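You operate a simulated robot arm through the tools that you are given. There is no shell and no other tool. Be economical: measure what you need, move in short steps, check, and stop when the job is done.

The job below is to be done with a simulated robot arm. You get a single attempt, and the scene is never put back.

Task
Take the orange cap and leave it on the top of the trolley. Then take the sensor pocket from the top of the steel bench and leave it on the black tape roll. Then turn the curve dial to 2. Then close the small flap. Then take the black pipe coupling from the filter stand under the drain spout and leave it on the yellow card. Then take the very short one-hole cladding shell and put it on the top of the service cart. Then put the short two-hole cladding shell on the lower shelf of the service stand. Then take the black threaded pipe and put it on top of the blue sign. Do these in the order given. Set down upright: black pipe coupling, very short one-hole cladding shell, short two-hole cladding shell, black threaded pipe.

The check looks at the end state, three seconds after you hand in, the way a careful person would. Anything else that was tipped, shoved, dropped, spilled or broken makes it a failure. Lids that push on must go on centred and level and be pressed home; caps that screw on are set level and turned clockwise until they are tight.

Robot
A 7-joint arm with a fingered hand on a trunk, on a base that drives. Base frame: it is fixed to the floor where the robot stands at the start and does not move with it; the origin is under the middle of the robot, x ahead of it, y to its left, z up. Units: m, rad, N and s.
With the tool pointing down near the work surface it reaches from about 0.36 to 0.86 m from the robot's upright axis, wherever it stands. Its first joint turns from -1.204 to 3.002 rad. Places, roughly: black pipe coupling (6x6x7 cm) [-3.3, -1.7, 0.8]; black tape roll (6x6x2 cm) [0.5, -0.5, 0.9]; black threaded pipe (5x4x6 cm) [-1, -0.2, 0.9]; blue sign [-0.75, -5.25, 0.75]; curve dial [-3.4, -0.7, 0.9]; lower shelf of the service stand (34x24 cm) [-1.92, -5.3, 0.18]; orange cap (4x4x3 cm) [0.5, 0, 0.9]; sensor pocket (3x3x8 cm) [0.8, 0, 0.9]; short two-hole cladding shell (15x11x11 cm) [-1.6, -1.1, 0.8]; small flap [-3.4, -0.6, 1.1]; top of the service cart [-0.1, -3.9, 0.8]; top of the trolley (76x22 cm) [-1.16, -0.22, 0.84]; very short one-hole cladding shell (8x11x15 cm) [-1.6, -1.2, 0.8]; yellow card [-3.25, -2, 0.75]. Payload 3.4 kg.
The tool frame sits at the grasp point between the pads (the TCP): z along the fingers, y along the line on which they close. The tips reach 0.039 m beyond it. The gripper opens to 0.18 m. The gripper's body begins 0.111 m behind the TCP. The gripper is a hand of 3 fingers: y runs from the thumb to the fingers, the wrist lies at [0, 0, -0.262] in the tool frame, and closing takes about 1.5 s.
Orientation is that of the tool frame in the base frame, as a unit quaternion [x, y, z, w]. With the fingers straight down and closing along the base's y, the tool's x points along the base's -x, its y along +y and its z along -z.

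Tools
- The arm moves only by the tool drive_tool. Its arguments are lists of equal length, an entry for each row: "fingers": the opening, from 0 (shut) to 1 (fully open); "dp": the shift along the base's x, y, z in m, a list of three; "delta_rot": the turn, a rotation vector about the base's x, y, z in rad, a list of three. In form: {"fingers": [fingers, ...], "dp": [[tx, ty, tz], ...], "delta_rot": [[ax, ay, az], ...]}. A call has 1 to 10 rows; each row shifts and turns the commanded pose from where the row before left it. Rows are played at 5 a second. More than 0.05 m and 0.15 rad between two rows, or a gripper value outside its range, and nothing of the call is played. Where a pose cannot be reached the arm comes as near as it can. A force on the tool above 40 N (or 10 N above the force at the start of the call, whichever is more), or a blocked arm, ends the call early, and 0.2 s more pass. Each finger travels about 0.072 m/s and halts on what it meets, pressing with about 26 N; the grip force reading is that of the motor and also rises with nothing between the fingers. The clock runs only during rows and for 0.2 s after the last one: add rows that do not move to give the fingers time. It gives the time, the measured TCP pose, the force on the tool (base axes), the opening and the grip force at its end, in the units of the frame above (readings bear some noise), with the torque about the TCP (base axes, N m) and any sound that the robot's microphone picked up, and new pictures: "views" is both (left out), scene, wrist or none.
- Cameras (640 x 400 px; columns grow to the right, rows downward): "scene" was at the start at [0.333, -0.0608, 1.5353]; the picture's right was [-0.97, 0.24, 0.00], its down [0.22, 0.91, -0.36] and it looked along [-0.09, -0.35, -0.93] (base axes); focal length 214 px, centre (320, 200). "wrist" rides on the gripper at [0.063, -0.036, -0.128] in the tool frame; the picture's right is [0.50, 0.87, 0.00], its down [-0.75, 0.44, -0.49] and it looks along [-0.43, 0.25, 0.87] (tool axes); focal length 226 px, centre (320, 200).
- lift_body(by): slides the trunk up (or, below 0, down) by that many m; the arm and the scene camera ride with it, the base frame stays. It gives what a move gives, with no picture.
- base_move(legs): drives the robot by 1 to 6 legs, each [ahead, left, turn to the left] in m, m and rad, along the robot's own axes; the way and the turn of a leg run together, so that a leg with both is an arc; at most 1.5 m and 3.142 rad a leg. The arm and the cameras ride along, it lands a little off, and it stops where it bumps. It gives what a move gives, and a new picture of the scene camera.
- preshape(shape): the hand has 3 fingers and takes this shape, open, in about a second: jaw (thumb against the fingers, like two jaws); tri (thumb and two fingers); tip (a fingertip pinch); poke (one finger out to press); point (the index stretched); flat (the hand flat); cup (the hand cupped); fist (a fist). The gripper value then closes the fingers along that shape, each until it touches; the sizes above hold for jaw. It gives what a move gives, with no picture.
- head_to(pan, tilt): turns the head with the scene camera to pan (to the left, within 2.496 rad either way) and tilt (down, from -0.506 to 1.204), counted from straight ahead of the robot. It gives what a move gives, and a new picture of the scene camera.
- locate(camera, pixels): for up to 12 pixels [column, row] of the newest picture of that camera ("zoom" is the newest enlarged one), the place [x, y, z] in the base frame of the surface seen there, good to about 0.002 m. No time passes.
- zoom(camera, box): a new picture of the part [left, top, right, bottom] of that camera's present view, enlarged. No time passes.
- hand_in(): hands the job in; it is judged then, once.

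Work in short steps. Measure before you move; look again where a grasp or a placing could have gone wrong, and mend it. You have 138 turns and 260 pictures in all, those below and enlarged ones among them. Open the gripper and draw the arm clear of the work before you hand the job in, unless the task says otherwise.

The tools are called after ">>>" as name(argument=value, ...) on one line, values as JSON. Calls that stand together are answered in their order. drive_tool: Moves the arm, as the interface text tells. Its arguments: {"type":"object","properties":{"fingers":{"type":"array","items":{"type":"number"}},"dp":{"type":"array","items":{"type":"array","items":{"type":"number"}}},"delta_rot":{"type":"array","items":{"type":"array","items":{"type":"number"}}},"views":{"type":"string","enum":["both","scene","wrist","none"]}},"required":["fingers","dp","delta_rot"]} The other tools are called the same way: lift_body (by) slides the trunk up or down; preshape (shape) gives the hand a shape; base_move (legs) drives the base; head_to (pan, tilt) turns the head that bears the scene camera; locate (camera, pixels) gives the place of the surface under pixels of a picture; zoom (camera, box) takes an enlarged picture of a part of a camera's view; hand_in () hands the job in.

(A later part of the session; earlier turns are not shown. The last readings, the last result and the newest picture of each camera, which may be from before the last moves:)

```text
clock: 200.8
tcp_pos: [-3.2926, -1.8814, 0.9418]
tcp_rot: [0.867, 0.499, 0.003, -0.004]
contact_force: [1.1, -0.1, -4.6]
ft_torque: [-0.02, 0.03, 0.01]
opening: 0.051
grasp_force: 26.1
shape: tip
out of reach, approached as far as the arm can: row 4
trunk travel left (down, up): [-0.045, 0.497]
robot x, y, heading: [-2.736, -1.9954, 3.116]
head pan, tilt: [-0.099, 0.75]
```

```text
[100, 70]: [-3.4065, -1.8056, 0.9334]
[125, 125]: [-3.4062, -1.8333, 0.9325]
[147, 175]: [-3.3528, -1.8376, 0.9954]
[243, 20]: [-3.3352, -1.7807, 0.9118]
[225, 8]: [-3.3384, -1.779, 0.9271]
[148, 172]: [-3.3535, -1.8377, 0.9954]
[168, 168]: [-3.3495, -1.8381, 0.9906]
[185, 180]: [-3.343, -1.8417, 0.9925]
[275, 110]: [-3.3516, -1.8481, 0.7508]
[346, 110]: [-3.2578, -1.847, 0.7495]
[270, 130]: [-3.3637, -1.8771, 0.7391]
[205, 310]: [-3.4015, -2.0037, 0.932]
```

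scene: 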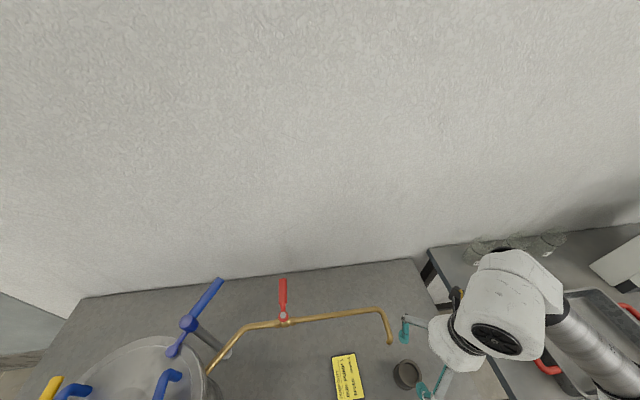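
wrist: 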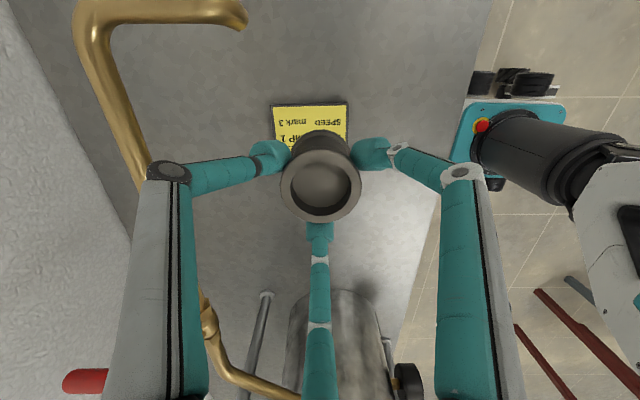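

Clearances: knuckle-to-pipe ~4 cm, to spout ~6 cm; card centre ≈ (-3.305,-1.88). I lower to just above the card.

>>> drive_tool(fingers=[0, 0, 0, 0, 0, 0], dp=[[-0.004, 0.001, -0.04], [0, 0, -0.04], [0, 0, -0.018], [0, 0, -0.004], [0, 0, -0.003], [0, 0, 0]], delta_rot=[[0, 0, 0], [0, 0, 0], [0, 0, 0], [0, 0, 0], [0, 0, 0], [0, 0, 0]], views="wrist")

```text
clock: 202.2
tcp_pos: [-3.2976, -1.8804, 0.8382]
tcp_rot: [0.866, 0.5, 0.003, -0.005]
contact_force: [0.5, -0.3, -4.0]
ft_torque: [0.04, 0.0, -0.02]
opening: 0.051
grasp_force: 25.5
shape: tip
trunk travel left (down, up): [-0.045, 0.497]
robot x, y, heading: [-2.7369, -1.9937, 3.114]
head pan, tilt: [-0.099, 0.75]
```

wrist: 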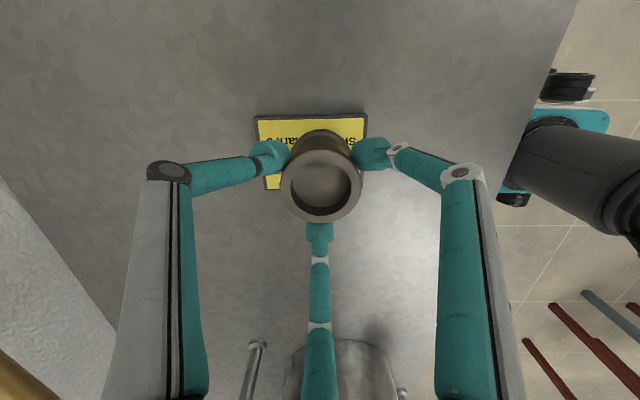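

Over the card. I lower the last 3 mm, open and rise.

>>> drive_tool(fingers=[0, 0, 0, 0.2, 0.35, 0.45, 0.45, 0.45, 0.45, 0.45], dp=[[0, 0, -0.0015], [0, 0, -0.0015], [0, 0, 0], [0, 0, 0], [0, 0, 0], [0, 0, 0], [0, 0, 0.03], [0, 0, 0.045], [0, 0, 0.045], [0, 0, 0.045]], delta_rot=[[0, 0, 0], [0, 0, 0], [0, 0, 0], [0, 0, 0], [0, 0, 0], [0, 0, 0], [0, 0, 0], [0, 0, 0], [0, 0, 0], [0, 0, 0]], views="wrist")

>>> lift_body(by=0.2)

```text
clock: 204.4
tcp_pos: [-3.2927, -1.8825, 1.0023]
tcp_rot: [0.866, 0.5, 0.002, -0.006]
contact_force: [0.0, -0.4, 0.5]
ft_torque: [0.01, 0.03, 0.02]
opening: 0.0804
grasp_force: 0.1
shape: tip
trunk travel left (down, up): [-0.045, 0.497]
robot x, y, heading: [-2.7367, -1.9958, 3.111]
head pan, tilt: [-0.099, 0.75]
```

wrist: 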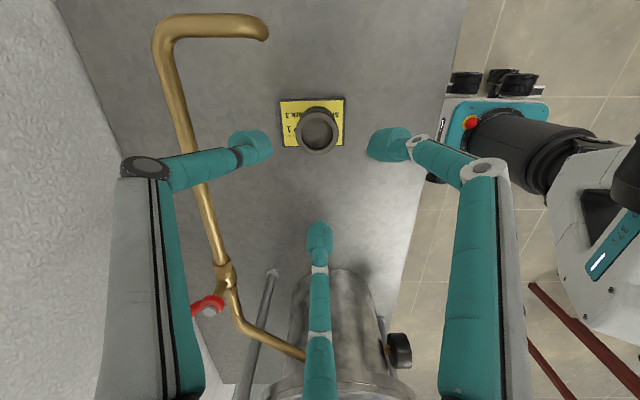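

```text
clock: 206.6
tcp_pos: [-3.2977, -1.8814, 1.2002]
tcp_rot: [0.867, 0.499, 0.004, -0.005]
contact_force: [-0.4, 0.2, 0.2]
ft_torque: [0.02, 0.01, -0.02]
opening: 0.0807
grasp_force: 0.0
shape: tip
trunk travel left (down, up): [-0.245, 0.297]
robot x, y, heading: [-2.7395, -1.9927, 3.111]
head pan, tilt: [-0.099, 0.75]
```

Coupling stands on the card. Next the cladding shells near (-1.6,-1.15). I back off, turn to face +x, move along the aisle, and look.

>>> base_move(legs=[[-0.4, 0, 0], [0, 0, -3.12], [0, 1.1, 0]])

>>> head_to(pan=-0.35, tilt=0.9)

>>> zoom(camera="scene", box=[200, 100, 440, 260])

```text
clock: 221.7
tcp_pos: [-1.7566, -1.0001, 1.2007]
tcp_rot: [-0.503, 0.864, -0.004, -0.003]
contact_force: [0.3, -0.6, 0.8]
ft_torque: [-0.02, 0.01, 0.01]
opening: 0.0804
grasp_force: 0.1
shape: tip
trunk travel left (down, up): [-0.245, 0.297]
robot x, y, heading: [-2.3148, -0.8915, -0.015]
head pan, tilt: [-0.099, 0.75]
```

scene: 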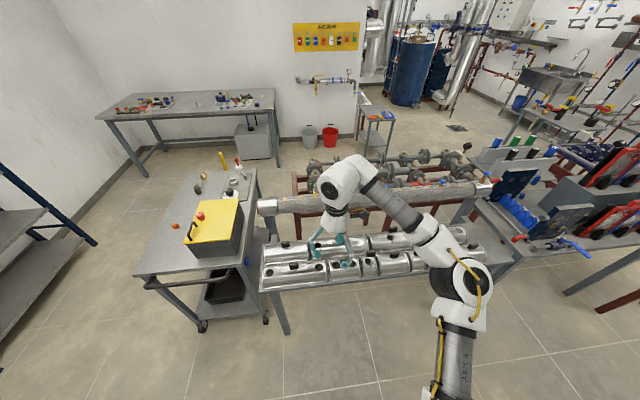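

```text
clock: 222.4
tcp_pos: [-1.7604, -0.9964, 1.2035]
tcp_rot: [-0.503, 0.865, -0.006, -0.002]
contact_force: [-0.2, 0.2, 0.2]
ft_torque: [0.01, 0.01, -0.01]
opening: 0.0807
grasp_force: 0.1
shape: tip
trunk travel left (down, up): [-0.245, 0.297]
robot x, y, heading: [-2.3144, -0.8897, -0.019]
head pan, tilt: [-0.351, 0.901]
```

scene: 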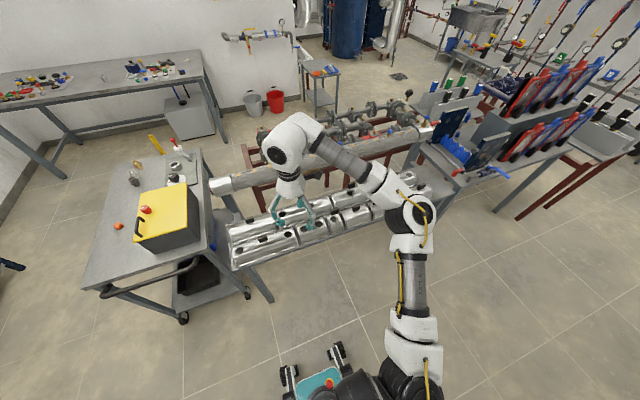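

```text
2.50 times, centred on (320, 180) of scene
```

zoom: 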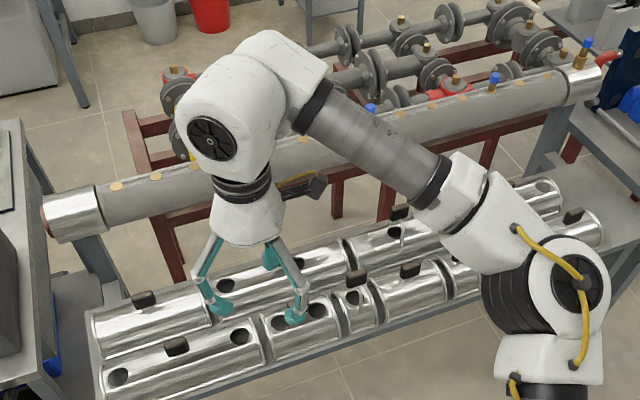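

Shells lie in two rows. The hand is in the way, so I move it toward (-1.72,-1.15) and use the wrist view.

>>> drive_tool(fingers=[0.6, 0.6, 0.6, 0.6, 0.6], dp=[[0.01, -0.04, 0], [0.01, -0.04, 0], [0.01, -0.04, 0], [0.01, -0.03, 0], [0, 0, 0]], delta_rot=[[0, 0, 0], [0, 0, 0], [0, 0, 0], [0, 0, 0], [0, 0, 0]])

>>> zoom(camera="scene", box=[220, 170, 440, 280])

>>> zoom(camera="wrist", box=[140, 0, 460, 200])

```text
clock: 223.7
tcp_pos: [-1.7202, -1.1467, 1.2036]
tcp_rot: [-0.503, 0.864, -0.007, -0.002]
contact_force: [-0.5, 0.6, 0.7]
ft_torque: [0.03, -0.01, -0.01]
opening: 0.1075
grasp_force: 0.0
shape: tip
trunk travel left (down, up): [-0.245, 0.297]
robot x, y, heading: [-2.3172, -0.8931, -0.021]
head pan, tilt: [-0.351, 0.901]
```

scene: 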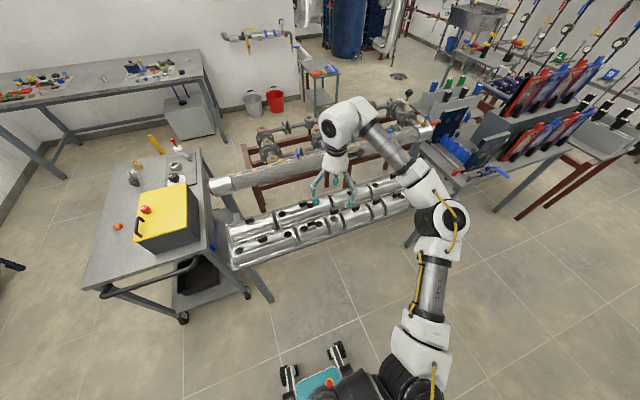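
wrist: 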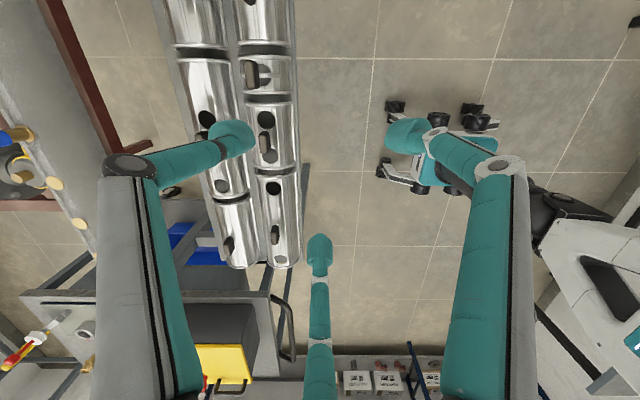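

```text
2.91 times, centred on (330, 225) of scene
```

zoom: 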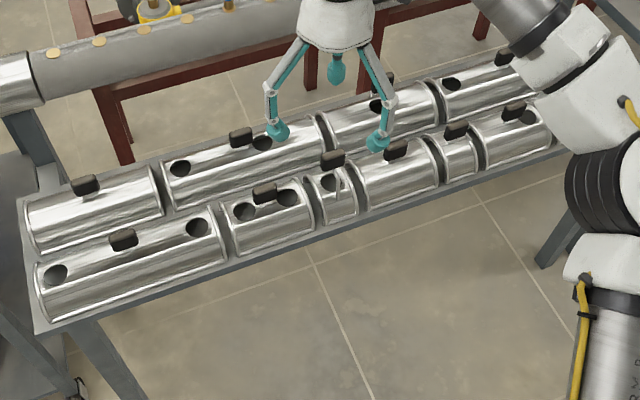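

```text
2.00 times, centred on (300, 100) of wrist
```

zoom: 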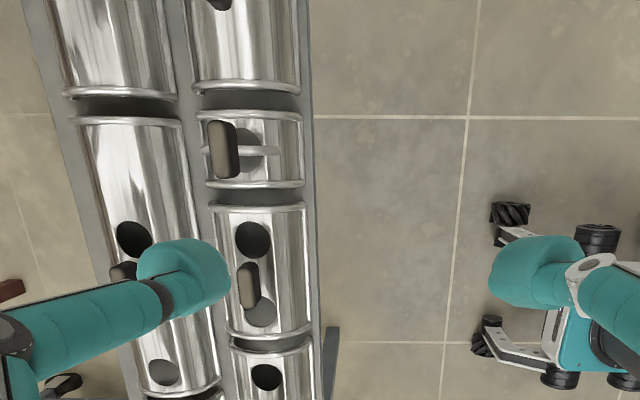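

Front row: the two-hole short shell (handle wrist (264,142)) and next to it the very short one-hole shell (handle (251,75)). I measure handles and shells.

>>> locate(camera="zoom", pixels=[[223, 125], [225, 150], [228, 172], [216, 150], [235, 150], [255, 120], [250, 180], [280, 150], [248, 285], [243, 266], [254, 300], [265, 330]])

>>> zoom(camera="scene", box=[295, 210, 365, 255])

>>> locate(camera="zoom", pixels=[[295, 50], [330, 50], [310, 75], [310, 105], [325, 130], [300, 160], [330, 165], [110, 105], [80, 110], [140, 105], [110, 150], [300, 190]])

```text
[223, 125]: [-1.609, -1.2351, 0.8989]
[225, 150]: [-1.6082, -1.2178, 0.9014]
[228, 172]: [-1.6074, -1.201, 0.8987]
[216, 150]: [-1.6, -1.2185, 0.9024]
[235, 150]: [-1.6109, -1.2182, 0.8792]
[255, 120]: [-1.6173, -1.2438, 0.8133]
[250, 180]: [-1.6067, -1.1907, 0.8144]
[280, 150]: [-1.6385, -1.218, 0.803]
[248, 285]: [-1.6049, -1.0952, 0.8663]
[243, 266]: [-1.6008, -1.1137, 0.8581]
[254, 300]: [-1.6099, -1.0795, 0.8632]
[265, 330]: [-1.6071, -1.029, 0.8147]
```

```text
8.89 times, centred on (330, 232) of scene
```

zoom: 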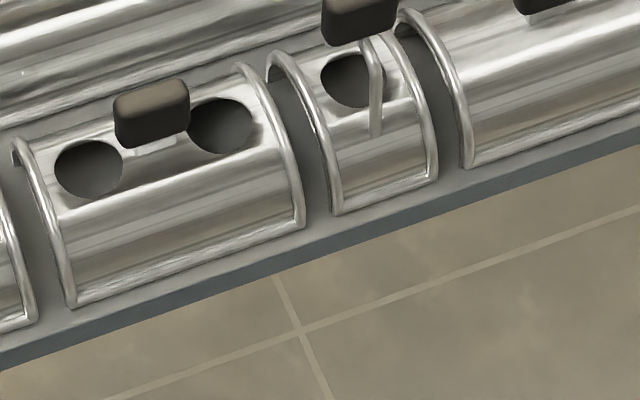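

```text
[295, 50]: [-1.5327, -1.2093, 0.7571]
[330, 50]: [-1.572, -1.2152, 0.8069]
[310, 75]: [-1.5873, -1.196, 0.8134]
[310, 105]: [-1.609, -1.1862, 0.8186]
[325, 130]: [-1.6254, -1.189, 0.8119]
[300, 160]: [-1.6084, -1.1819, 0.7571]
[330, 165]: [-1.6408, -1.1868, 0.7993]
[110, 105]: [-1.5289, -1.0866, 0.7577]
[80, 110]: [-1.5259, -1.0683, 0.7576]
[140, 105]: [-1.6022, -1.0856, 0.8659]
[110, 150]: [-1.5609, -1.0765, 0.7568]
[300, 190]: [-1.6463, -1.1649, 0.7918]
```

Very-short shell handle: bar centre (-1.606,-1.218), top z 0.902, bar along y; strap on its -x side. I'll put the thumb on +x. I drive 0.1 ahead, yaw +0.516, centre, and lower the trunk.

>>> base_move(legs=[[0.1, 0, 0]])

>>> drive_tool(fingers=[0.5, 0.45, 0.45, 0.45, 0.45, 0.45], dp=[[0.01, -0.03, 0], [0.004, -0.03, 0], [0, -0.011, 0], [0, 0, 0], [0, 0, 0], [0, 0, 0]], delta_rot=[[0, 0, 0.13], [0, 0, 0.13], [0, 0, 0.13], [0, 0, 0.126], [0, 0, 0], [0, 0, 0]], views="none")

>>> lift_body(by=-0.2)

>>> drive_tool(fingers=[0.45, 0.45], dp=[[0, 0, 0], [0, 0, 0]], delta_rot=[[0, 0, 0], [0, 0, 0]], views="wrist")

```text
clock: 224.8
tcp_pos: [-1.6211, -1.1492, 1.2027]
tcp_rot: [-0.503, 0.864, -0.007, -0.003]
contact_force: [-0.4, 0.9, 0.0]
ft_torque: [-0.04, 0.03, -0.02]
opening: 0.1077
grasp_force: 0.1
shape: tip
trunk travel left (down, up): [-0.245, 0.297]
robot x, y, heading: [-2.2201, -0.8941, -0.018]
head pan, tilt: [-0.351, 0.901]
```

scene: 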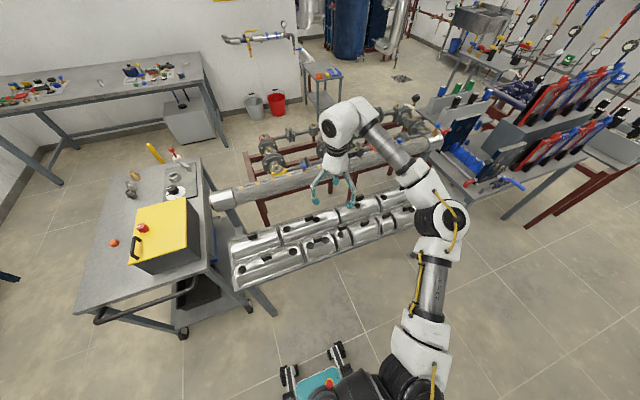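

```text
clock: 226.2
tcp_pos: [-1.6106, -1.2166, 1.2064]
tcp_rot: [-0.707, 0.707, -0.01, 0.001]
contact_force: [0.2, 0.3, -0.6]
ft_torque: [-0.01, 0.0, 0.03]
opening: 0.0815
grasp_force: 0.0
shape: tip
trunk travel left (down, up): [-0.245, 0.297]
robot x, y, heading: [-2.2204, -0.8933, -0.012]
head pan, tilt: [-0.351, 0.901]
```

```text
clock: 228.4
tcp_pos: [-1.6129, -1.2161, 1.0075]
tcp_rot: [-0.707, 0.707, -0.009, 0.002]
contact_force: [0.0, 0.0, -0.2]
ft_torque: [-0.02, 0.0, 0.04]
opening: 0.0817
grasp_force: 0.1
shape: tip
trunk travel left (down, up): [-0.045, 0.497]
robot x, y, heading: [-2.2149, -0.8906, -0.018]
head pan, tilt: [-0.351, 0.901]
```

```text
clock: 229.0
tcp_pos: [-1.6126, -1.2166, 1.0044]
tcp_rot: [-0.707, 0.707, -0.009, 0.0]
contact_force: [0.6, 0.9, -0.8]
ft_torque: [0.0, 0.0, 0.04]
opening: 0.0818
grasp_force: 0.0
shape: tip
trunk travel left (down, up): [-0.045, 0.497]
robot x, y, heading: [-2.2208, -0.8921, -0.019]
head pan, tilt: [-0.351, 0.901]
```

wrist: 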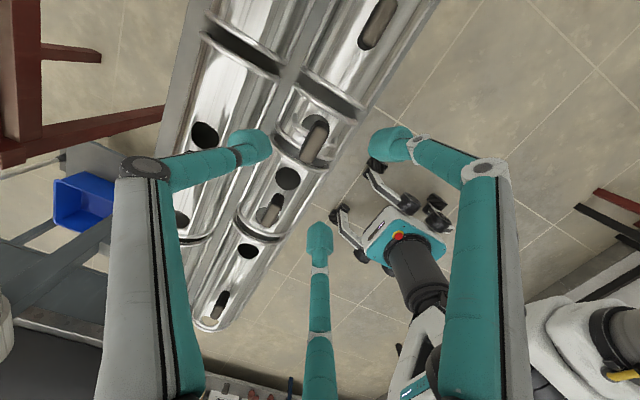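

Bar at wrist (316,141), about (+0.009,-0.006) from the axis. I correct and descend to TCP z≈0.918.

>>> drive_tool(fingers=[0.45, 0.45, 0.4, 0.4, 0.4], dp=[[0.0085, -0.0055, -0.03], [0, 0, -0.035], [0, 0, -0.021], [0, 0, 0], [0, 0, 0]], delta_rot=[[0, 0, 0], [0, 0, 0], [0, 0, 0], [0, 0, 0], [0, 0, 0]], views="wrist")

>>> zoom(camera="wrist", box=[230, 100, 410, 260])

```text
clock: 230.2
tcp_pos: [-1.6011, -1.2209, 0.9195]
tcp_rot: [0.707, -0.707, 0.009, -0.001]
contact_force: [-0.1, -1.2, -0.8]
ft_torque: [-0.01, 0.0, -0.01]
opening: 0.0725
grasp_force: 0.1
shape: tip
trunk travel left (down, up): [-0.045, 0.497]
robot x, y, heading: [-2.2177, -0.8943, -0.013]
head pan, tilt: [-0.351, 0.901]
```

wrist: 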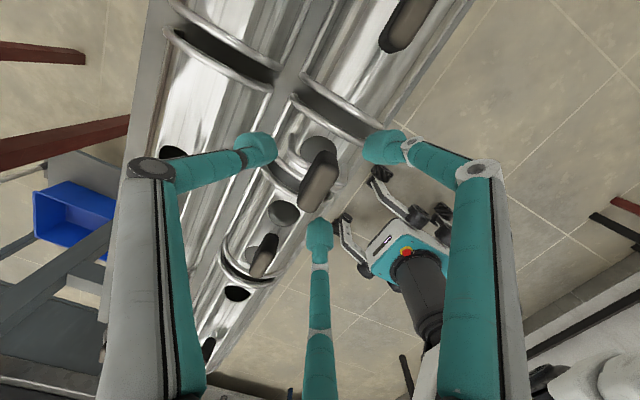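

```text
2.50 times, centred on (320, 180) of wrist
```

zoom: 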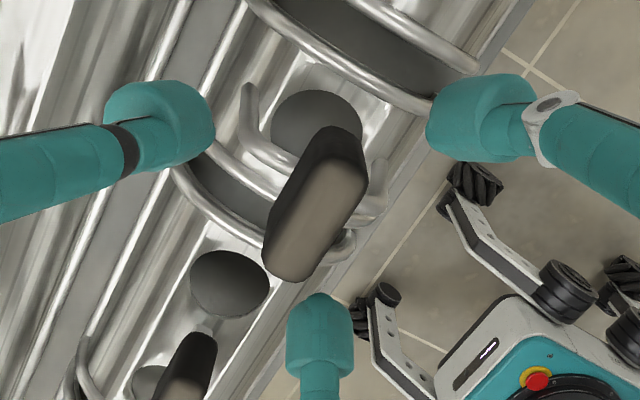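

The bar is caged by the three tips. I close and lift 4 cm to check.

>>> drive_tool(fingers=[0.3, 0.2, 0.1, 0, 0, 0, 0, 0, 0, 0], dp=[[0, 0, 0], [0, 0, 0], [0, 0, 0], [0, 0, 0], [0, 0, 0], [0, 0, 0], [0, 0, 0.01], [0, 0, 0.015], [0, 0, 0.015], [0, 0, 0]], delta_rot=[[0, 0, 0], [0, 0, 0], [0, 0, 0], [0, 0, 0], [0, 0, 0], [0, 0, 0], [0, 0, 0], [0, 0, 0], [0, 0, 0], [0, 0, 0]])

>>> zoom(camera="wrist", box=[230, 100, 410, 260])

```text
clock: 232.4
tcp_pos: [-1.6023, -1.2237, 0.9603]
tcp_rot: [-0.707, 0.707, -0.008, 0.001]
contact_force: [1.2, 0.0, -2.3]
ft_torque: [-0.02, 0.01, -0.05]
opening: 0.0161
grasp_force: 26.0
shape: tip
trunk travel left (down, up): [-0.045, 0.497]
robot x, y, heading: [-2.2202, -0.8953, -0.02]
head pan, tilt: [-0.351, 0.901]
```

scene: 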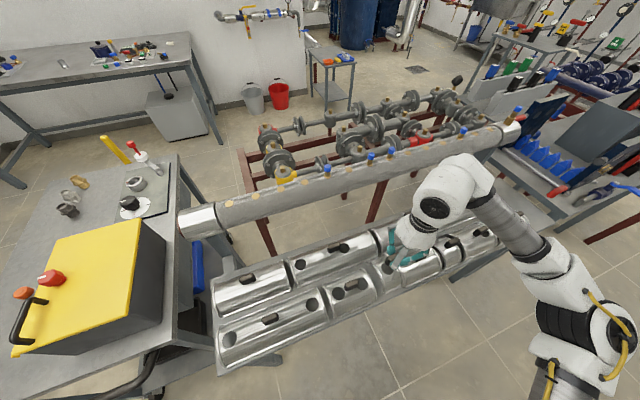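
wrist: 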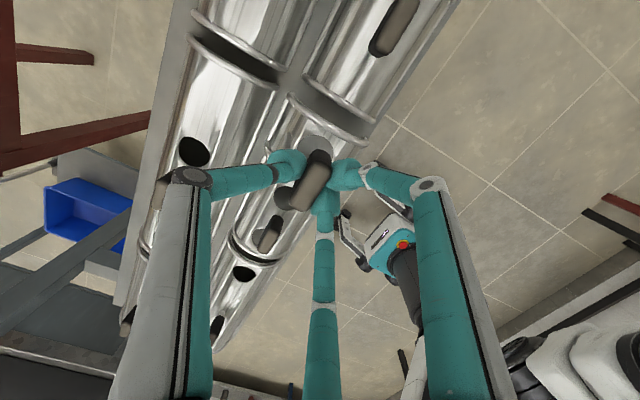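

```text
2.50 times, centred on (320, 180) of wrist
```

zoom: 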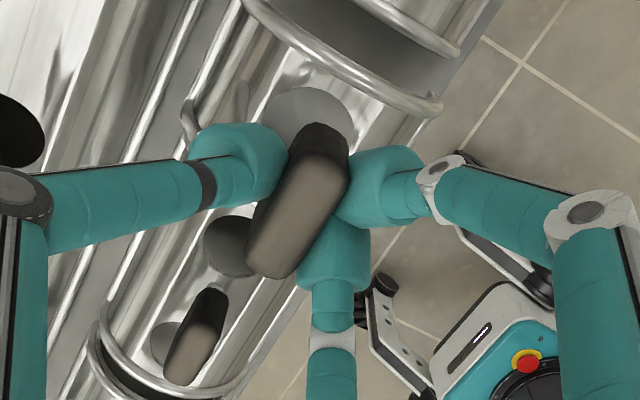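

The shell is held by its handle. I raise the trunk and drive around the trolley's north side, then south down the open floor, and look toward the service cart.

>>> lift_body(by=0.3)

>>> base_move(legs=[[-0.25, 0, 0.018], [0, 1.3, 0], [1.5, 0, 0], [0.7, 0, 0], [0, -1.5, 0], [0, -1.0, 0]])

>>> head_to(pan=-1.4, tilt=0.6)

```text
clock: 235.4
tcp_pos: [-1.6033, -1.2234, 1.2582]
tcp_rot: [0.707, -0.707, 0.008, -0.001]
contact_force: [0.6, 0.1, -1.7]
ft_torque: [0.0, -0.04, -0.02]
opening: 0.0163
grasp_force: 25.6
shape: tip
trunk travel left (down, up): [-0.345, 0.197]
robot x, y, heading: [-2.2192, -0.8959, -0.018]
head pan, tilt: [-0.351, 0.901]
```

```text
clock: 265.3
tcp_pos: [0.3986, -2.3224, 1.262]
tcp_rot: [0.725, -0.689, 0.012, 0.001]
contact_force: [-0.5, -0.2, -0.7]
ft_torque: [-0.06, -0.02, 0.02]
opening: 0.0162
grasp_force: 26.4
shape: tip
trunk travel left (down, up): [-0.345, 0.197]
robot x, y, heading: [-0.2321, -2.0332, 0.025]
head pan, tilt: [-0.351, 0.901]
```

scene: 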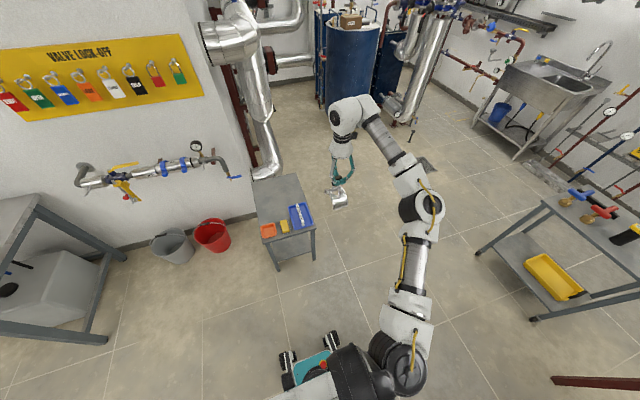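

```text
clock: 266.6
tcp_pos: [0.395, -2.328, 1.2628]
tcp_rot: [0.724, -0.69, 0.011, -0.001]
contact_force: [-0.4, -0.3, -1.1]
ft_torque: [0.04, -0.04, 0.01]
opening: 0.0159
grasp_force: 26.1
shape: tip
trunk travel left (down, up): [-0.345, 0.197]
robot x, y, heading: [-0.233, -2.0355, 0.032]
head pan, tilt: [-1.4, 0.6]
```

scene: 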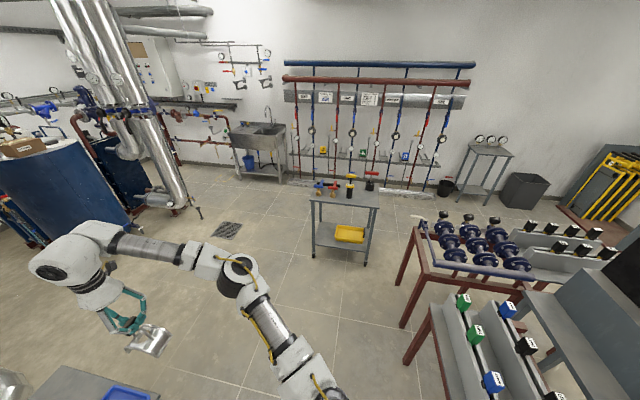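

The cart is at (345,215), items along its far edge. I measure its top and front clear area, plus the stand with gauges.

>>> zoom(camera="scene", box=[295, 140, 395, 270])

>>> locate(camera="scene", pixels=[[311, 198], [378, 206], [335, 200], [360, 202], [318, 190], [332, 194], [350, 194], [372, 190], [483, 145], [480, 195], [370, 155], [405, 157]])

>>> zoom(camera="scene", box=[310, 130, 530, 210])

```text
3.08 times, centred on (345, 205) of scene
```

zoom: 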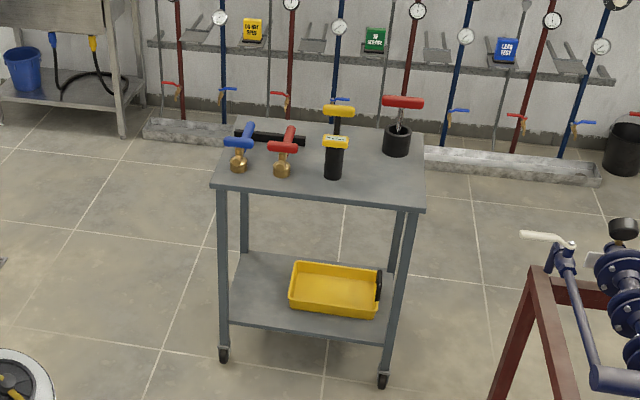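

```text
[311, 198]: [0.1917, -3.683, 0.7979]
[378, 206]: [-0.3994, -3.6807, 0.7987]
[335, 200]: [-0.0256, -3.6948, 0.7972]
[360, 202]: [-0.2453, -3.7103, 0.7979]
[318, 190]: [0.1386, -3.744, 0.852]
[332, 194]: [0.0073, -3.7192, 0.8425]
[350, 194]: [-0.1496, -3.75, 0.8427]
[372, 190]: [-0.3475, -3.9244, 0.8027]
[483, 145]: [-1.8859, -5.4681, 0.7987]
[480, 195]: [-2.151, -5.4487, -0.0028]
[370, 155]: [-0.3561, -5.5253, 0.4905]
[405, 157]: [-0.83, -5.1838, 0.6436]
```

```text
2.91 times, centred on (420, 170) of scene
```

zoom: 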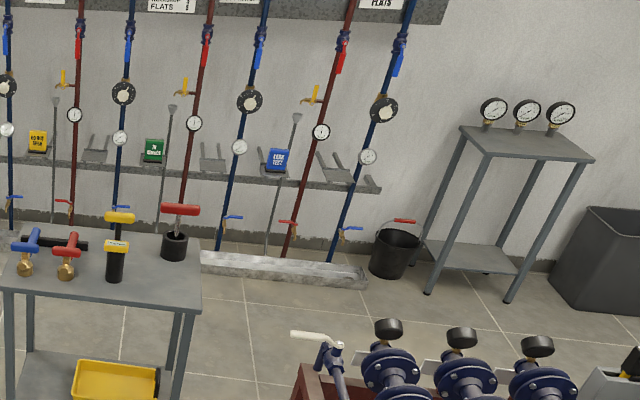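

Clear spot on the cart: x≈-0.31, y≈-3.755 (z 0.798), right of the torch. I turn to face -y and drive so the shell is above it.

>>> base_move(legs=[[0, 0, -1.6], [1.0, 0.233, 0], [0.1, 0, 0]])

>>> head_to(pan=-0.5, tilt=1.0)

>>> drive_tool(fingers=[0, 0], dp=[[0, 0, 0], [0, 0, 0]], delta_rot=[[0, 0, 0], [0, 0, 0]], views="wrist")

>>> zoom(camera="scene", box=[220, 130, 440, 290])

```text
clock: 276.6
tcp_pos: [-0.361, -3.7411, 1.2632]
tcp_rot: [0.008, 1.0, -0.008, -0.011]
contact_force: [0.6, -1.4, -1.1]
ft_torque: [0.03, 0.01, 0.01]
opening: 0.0157
grasp_force: 26.0
shape: tip
trunk travel left (down, up): [-0.345, 0.197]
robot x, y, heading: [-0.0326, -3.1354, -1.609]
head pan, tilt: [-1.4, 0.6]
```

scene: 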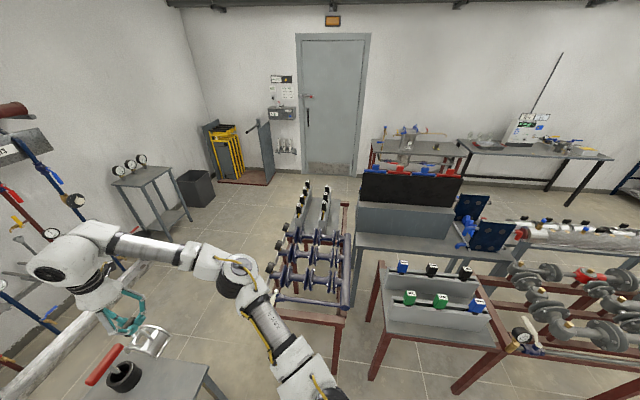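

```text
clock: 277.8
tcp_pos: [-0.3584, -3.7367, 1.2659]
tcp_rot: [0.009, 1.0, -0.009, -0.012]
contact_force: [0.0, -0.5, -0.8]
ft_torque: [0.01, -0.01, -0.01]
opening: 0.0159
grasp_force: 25.5
shape: tip
trunk travel left (down, up): [-0.345, 0.197]
robot x, y, heading: [-0.0317, -3.1314, -1.612]
head pan, tilt: [-0.499, 1.0]
```

scene: 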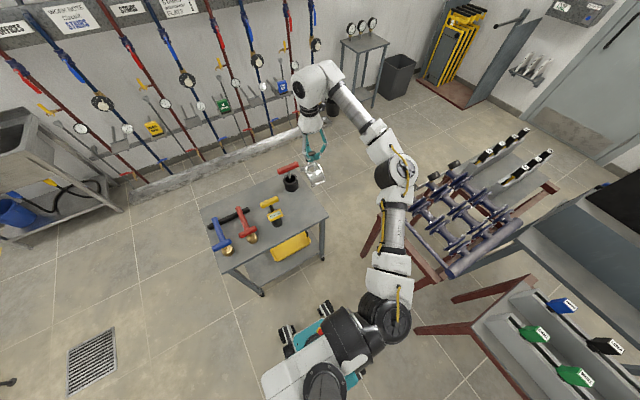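

```text
clock: 278.4
tcp_pos: [-0.3586, -3.7369, 1.2658]
tcp_rot: [0.009, 1.0, -0.009, -0.011]
contact_force: [-0.3, 0.2, -1.5]
ft_torque: [0.04, 0.02, 0.0]
opening: 0.0158
grasp_force: 25.8
shape: tip
trunk travel left (down, up): [-0.345, 0.197]
robot x, y, heading: [-0.0287, -3.131, -1.607]
head pan, tilt: [-0.499, 1.0]
```

wrist: 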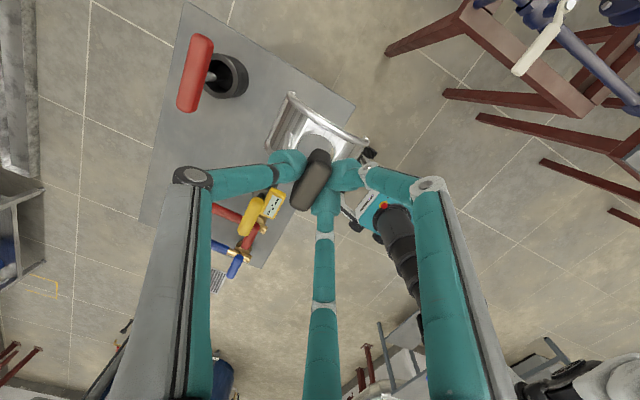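

```text
2.50 times, centred on (330, 210) of scene
```

zoom: 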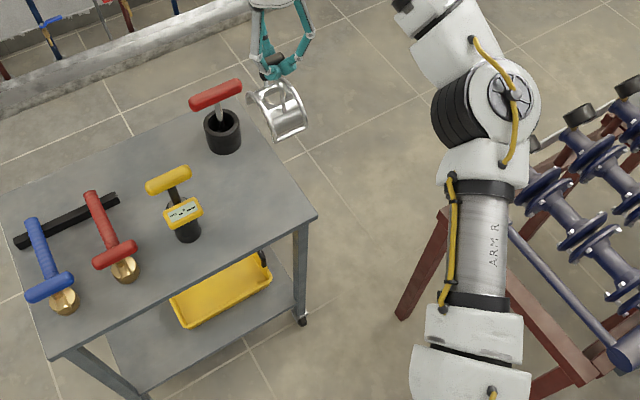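

I measure the clear spot, neighbours, and whether the hanging shell is level.

>>> locate(camera="zoom", pixels=[[265, 200], [240, 180], [313, 213], [280, 155], [230, 150], [195, 238], [285, 250], [222, 100], [180, 180]])

>>> locate(camera="wrist", pixels=[[270, 148], [366, 143], [292, 97], [285, 120], [350, 135], [310, 165], [325, 155], [300, 190], [320, 105]])

>>> zoom(camera="wrist", box=[240, 80, 400, 220])

```text
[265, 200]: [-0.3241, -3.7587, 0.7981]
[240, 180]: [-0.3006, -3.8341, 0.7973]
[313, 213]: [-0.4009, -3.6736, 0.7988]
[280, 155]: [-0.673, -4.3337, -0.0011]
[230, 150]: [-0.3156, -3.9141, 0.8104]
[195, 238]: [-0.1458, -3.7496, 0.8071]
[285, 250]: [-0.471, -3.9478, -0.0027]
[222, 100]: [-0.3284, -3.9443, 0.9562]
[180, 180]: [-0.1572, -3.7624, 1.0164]
```

```text
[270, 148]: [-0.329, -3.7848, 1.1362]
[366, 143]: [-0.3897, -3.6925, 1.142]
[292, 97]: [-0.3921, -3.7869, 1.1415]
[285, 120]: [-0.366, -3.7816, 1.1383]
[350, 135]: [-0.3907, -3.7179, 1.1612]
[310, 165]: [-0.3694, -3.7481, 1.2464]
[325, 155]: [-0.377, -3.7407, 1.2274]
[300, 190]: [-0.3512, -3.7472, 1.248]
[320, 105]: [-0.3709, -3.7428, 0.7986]
```

```text
2.86 times, centred on (320, 150) of wrist
```

zoom: 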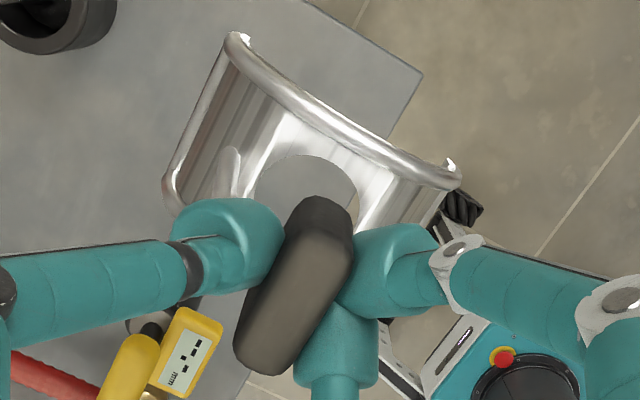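

Shell is near level (≈5° along x). Spot (-0.315,-3.757) is clear. I move over it, lower the trunk 0.28, then creep down.

>>> drive_tool(fingers=[0, 0, 0, 0], dp=[[0.022, -0.01, 0], [0.0216, -0.01, 0], [0, 0, 0], [0, 0, 0]], delta_rot=[[0, 0, 0], [0, 0, 0], [0, 0, 0], [0, 0, 0]], views="none")

>>> lift_body(by=-0.28)

>>> drive_tool(fingers=[0, 0, 0, 0, 0, 0], dp=[[0, 0, -0.01], [0, 0, -0.006], [0, 0, -0.004], [0, 0, -0.003], [0, 0, -0.002], [0, 0, 0]], delta_rot=[[0, 0, 0], [0, 0, 0], [0, 0, 0], [0, 0, 0], [0, 0, 0], [0, 0, 0]])

>>> zoom(camera="scene", box=[250, 160, 360, 240])

```text
clock: 279.4
tcp_pos: [-0.3155, -3.7562, 1.265]
tcp_rot: [0.009, 1.0, -0.009, -0.01]
contact_force: [-0.7, -0.2, -1.2]
ft_torque: [0.01, 0.0, -0.01]
opening: 0.0158
grasp_force: 26.5
shape: tip
trunk travel left (down, up): [-0.345, 0.197]
robot x, y, heading: [-0.0321, -3.1287, -1.609]
head pan, tilt: [-0.499, 1.0]
```

```text
clock: 282.2
tcp_pos: [-0.3137, -3.7551, 0.9865]
tcp_rot: [0.009, 1.0, -0.01, -0.012]
contact_force: [0.8, -0.4, -0.9]
ft_torque: [-0.03, 0.01, -0.04]
opening: 0.0155
grasp_force: 26.4
shape: tip
trunk travel left (down, up): [-0.065, 0.477]
robot x, y, heading: [-0.0302, -3.1331, -1.61]
head pan, tilt: [-0.499, 1.0]
```

```text
clock: 283.6
tcp_pos: [-0.3133, -3.7554, 0.9603]
tcp_rot: [0.008, 1.0, -0.009, -0.011]
contact_force: [-0.3, 0.2, -0.7]
ft_torque: [-0.02, 0.01, 0.0]
opening: 0.0157
grasp_force: 25.8
shape: tip
trunk travel left (down, up): [-0.065, 0.477]
robot x, y, heading: [-0.0348, -3.1287, -1.607]
head pan, tilt: [-0.499, 1.0]
```

scene: 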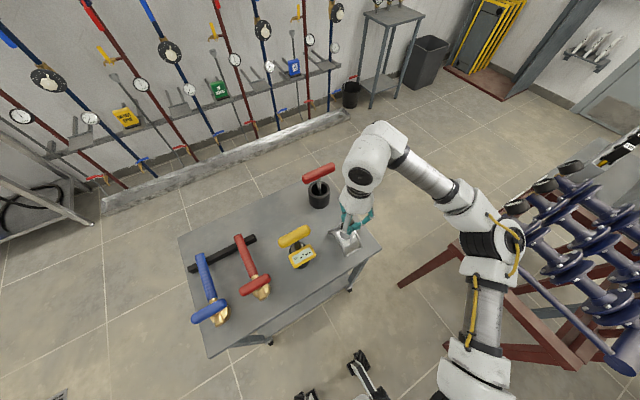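
wrist: 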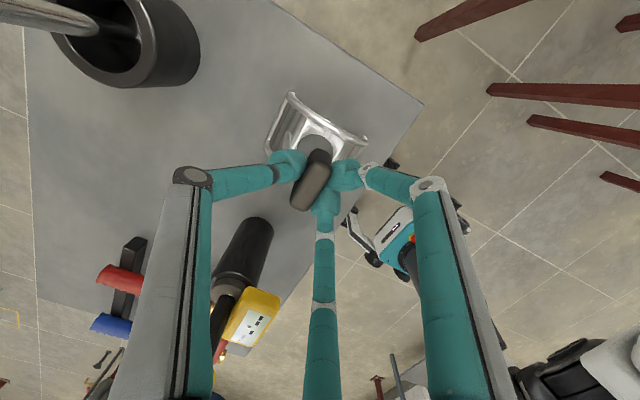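

```text
5.00 times, centred on (305, 200) of scene
```

zoom: 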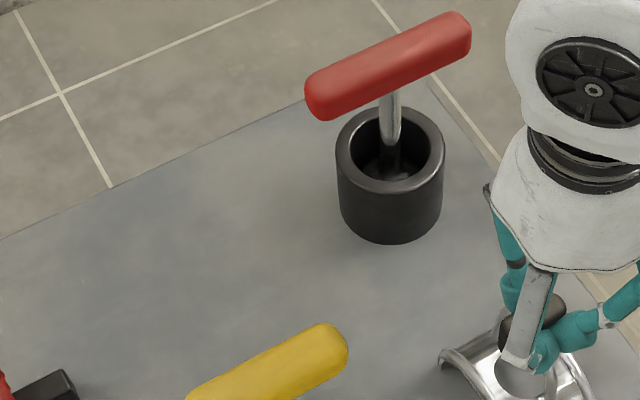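

No contact yet; I creep 5 mm further, then open and rise in the same go.

>>> drive_tool(fingers=[0, 0, 0, 0, 0.12, 0.25, 0.4, 0.45, 0.45, 0.45], dp=[[0, 0, -0.002], [0, 0, -0.0015], [0, 0, -0.0015], [0, 0, 0], [0, 0, 0], [0, 0, 0], [0, 0, 0], [0, 0, 0], [0, 0, 0.03], [0, 0, 0.045]], delta_rot=[[0, 0, 0], [0, 0, 0], [0, 0, 0], [0, 0, 0], [0, 0, 0], [0, 0, 0], [0, 0, 0], [0, 0, 0], [0, 0, 0], [0, 0, 0]], views="wrist")

>>> lift_body(by=0.25)

>>> zoom(camera="scene", box=[250, 180, 400, 300])

```text
clock: 285.8
tcp_pos: [-0.3129, -3.7547, 1.0349]
tcp_rot: [0.008, 1.0, -0.01, -0.012]
contact_force: [0.1, 0.6, 0.3]
ft_torque: [-0.02, -0.02, 0.01]
opening: 0.0807
grasp_force: 0.0
shape: tip
trunk travel left (down, up): [-0.065, 0.477]
robot x, y, heading: [-0.0306, -3.1304, -1.612]
head pan, tilt: [-0.499, 1.0]
```

wrist: 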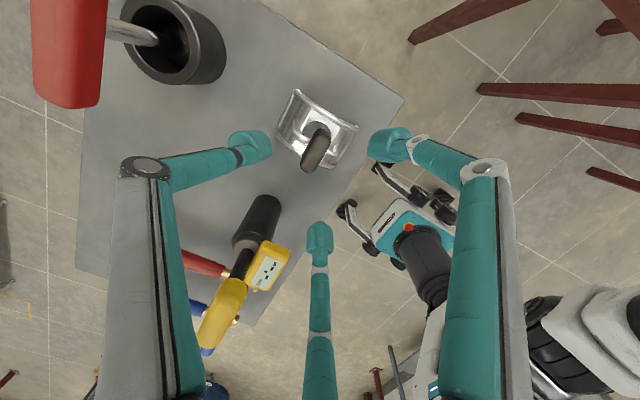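

```text
clock: 288.4
tcp_pos: [-0.3148, -3.7574, 1.281]
tcp_rot: [0.008, 1.0, -0.009, -0.012]
contact_force: [0.2, 0.3, -0.1]
ft_torque: [-0.01, 0.03, -0.01]
opening: 0.0803
grasp_force: 0.1
shape: tip
trunk travel left (down, up): [-0.315, 0.227]
robot x, y, heading: [-0.0324, -3.1349, -1.605]
head pan, tilt: [-0.499, 1.0]
```

```text
3.33 times, centred on (325, 240) of scene
```

zoom: 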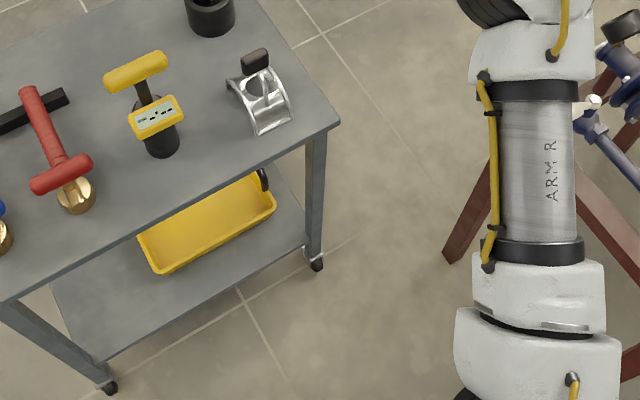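

The very short shell stands on the cart. I drive back by the same route to the two-hole shell (handle (-1.605,-1.096)) and lower the trunk.

>>> base_move(legs=[[0, 0, 1.605], [-0.2, 1.5, 0], [0, 1.5, 0], [0, 0.53, 0], [-1.5, 0, 0], [-0.74, 0, 0]])

>>> base_move(legs=[[0, -1.235, 0], [0.22, 0, 0]])

>>> lift_body(by=-0.28)

>>> drive_tool(fingers=[0.45, 0.45], dp=[[0, 0, 0], [0, 0, 0]], delta_rot=[[0, 0, 0], [0, 0, 0]], views="wrist")

```text
refused: leg 2 is longer than a leg can be; nothing moved
```

```text
clock: 291.9
tcp_pos: [-0.9755, -3.7241, 1.2714]
tcp_rot: [0.036, 0.999, -0.02, 0.028]
contact_force: [-1.4, 0.5, -0.3]
ft_torque: [-0.07, -0.19, -0.03]
opening: 0.081
grasp_force: 0.1
shape: tip
trunk travel left (down, up): [-0.315, 0.227]
robot x, y, heading: [-0.5686, -3.1393, -1.651]
head pan, tilt: [-0.499, 1.0]
stopped in leg 1: the robot was blocked; the commanded pose is now the measured one
```

scene: 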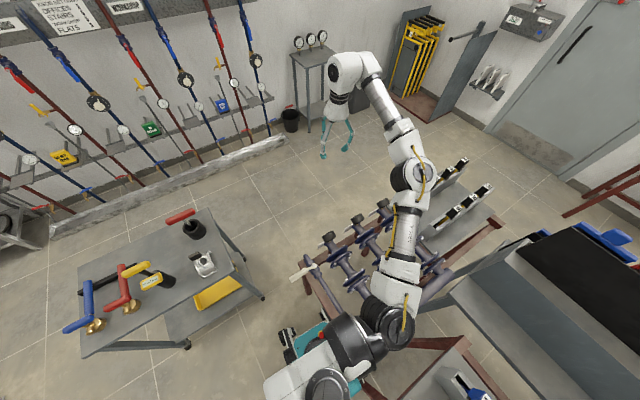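

```text
clock: 294.7
tcp_pos: [-0.9488, -3.7259, 1.0085]
tcp_rot: [0.029, 0.999, -0.026, 0.015]
contact_force: [-0.4, 0.8, -1.3]
ft_torque: [0.02, 0.04, -0.01]
opening: 0.0808
grasp_force: 0.0
shape: tip
trunk travel left (down, up): [-0.035, 0.507]
robot x, y, heading: [-0.5695, -3.14, -1.647]
head pan, tilt: [-0.499, 1.0]
```

```text
clock: 295.3
tcp_pos: [-0.9482, -3.7266, 1.0058]
tcp_rot: [0.029, 0.999, -0.024, 0.015]
contact_force: [0.1, -0.6, -0.5]
ft_torque: [0.04, 0.01, 0.05]
opening: 0.0807
grasp_force: 0.1
shape: tip
trunk travel left (down, up): [-0.035, 0.507]
robot x, y, heading: [-0.5745, -3.1391, -1.647]
head pan, tilt: [-0.499, 1.0]
```

wrist: 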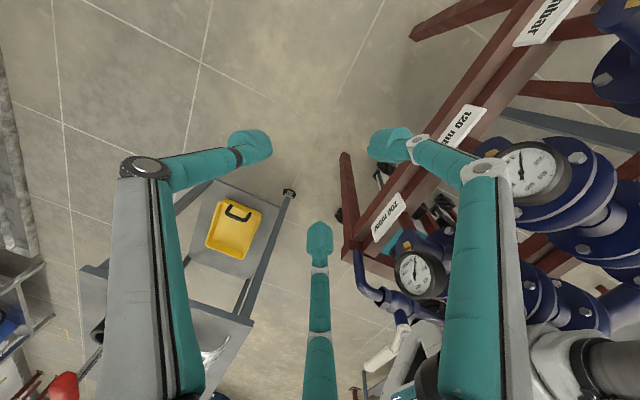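

The first call was refused (leg too long) and the second bumped the red rack lightly; nothing appears displaced. I raise the trunk, step back left, turn, and go north again.

>>> lift_body(by=0.28)

>>> base_move(legs=[[0, 0.42, 0], [0, 0, 1.647], [0, 1.5, 0], [0, 1.5, 0], [0, 0.51, 0], [-1.5, 0, 0]])

```text
clock: 298.1
tcp_pos: [-0.963, -3.7297, 1.2702]
tcp_rot: [0.035, 0.999, -0.016, 0.022]
contact_force: [-0.2, -0.4, -0.4]
ft_torque: [-0.03, 0.03, 0.01]
opening: 0.081
grasp_force: 0.1
shape: tip
trunk travel left (down, up): [-0.315, 0.227]
robot x, y, heading: [-0.5737, -3.1372, -1.656]
head pan, tilt: [-0.499, 1.0]
```

```text
clock: 328.5
tcp_pos: [-1.0019, 0.0617, 1.2719]
tcp_rot: [-0.688, 0.725, 0.0, 0.025]
contact_force: [0.7, 0.3, 0.4]
ft_torque: [-0.05, 0.0, -0.01]
opening: 0.0807
grasp_force: 0.0
shape: tip
trunk travel left (down, up): [-0.315, 0.227]
robot x, y, heading: [-1.6025, 0.4319, -0.069]
head pan, tilt: [-0.499, 1.0]
```

scene: 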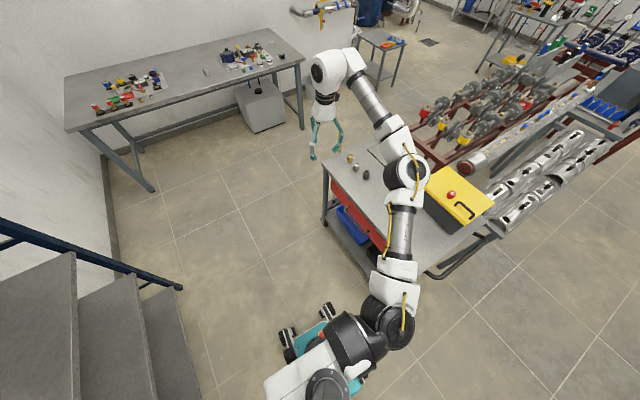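

At (-1.60,0.43), heading -0.069. I continue to the aisle and up to the shell table, then lower the trunk and look down.

>>> base_move(legs=[[-0.87, 0, 0.069], [0, -1.23, 0], [0.24, 0, 0]])

>>> lift_body(by=-0.26)

>>> drive_tool(fingers=[0.45, 0.45], dp=[[0, 0, 0], [0, 0, 0]], delta_rot=[[0, 0, 0], [0, 0, 0]], views="wrist")

```text
clock: 340.4
tcp_pos: [-1.6038, -1.1226, 1.2733]
tcp_rot: [0.716, -0.698, -0.001, -0.026]
contact_force: [0.0, 0.3, -0.2]
ft_torque: [0.01, 0.01, -0.01]
opening: 0.0809
grasp_force: 0.1
shape: tip
trunk travel left (down, up): [-0.315, 0.227]
robot x, y, heading: [-2.2231, -0.7941, 0.004]
head pan, tilt: [-0.499, 1.0]
```

scene: 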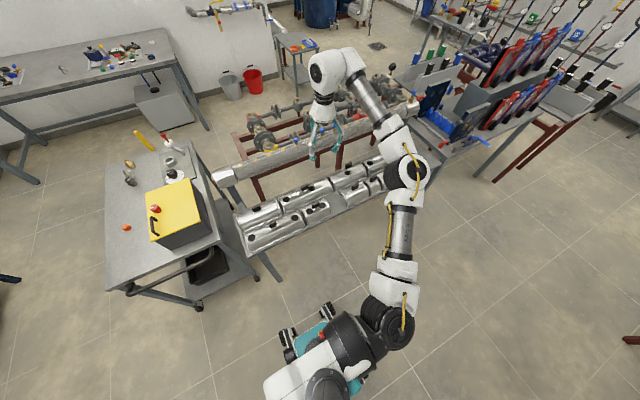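

```text
clock: 343.1
tcp_pos: [-1.6085, -1.1185, 1.0162]
tcp_rot: [0.715, -0.698, 0.003, -0.025]
contact_force: [-0.6, -0.3, 0.9]
ft_torque: [-0.01, -0.06, -0.01]
opening: 0.0808
grasp_force: 0.0
shape: tip
trunk travel left (down, up): [-0.055, 0.487]
robot x, y, heading: [-2.226, -0.7994, 0.008]
head pan, tilt: [-0.499, 1.0]
```

```text
clock: 343.7
tcp_pos: [-1.6094, -1.1183, 1.0169]
tcp_rot: [0.716, -0.698, 0.001, -0.024]
contact_force: [-0.3, -0.4, 0.4]
ft_torque: [0.0, -0.02, 0.0]
opening: 0.0809
grasp_force: 0.0
shape: tip
trunk travel left (down, up): [-0.055, 0.487]
robot x, y, heading: [-2.2271, -0.7944, 0.007]
head pan, tilt: [-0.499, 1.0]
```

wrist: 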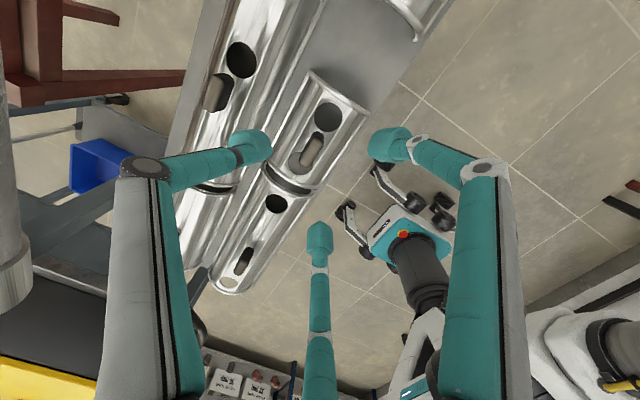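

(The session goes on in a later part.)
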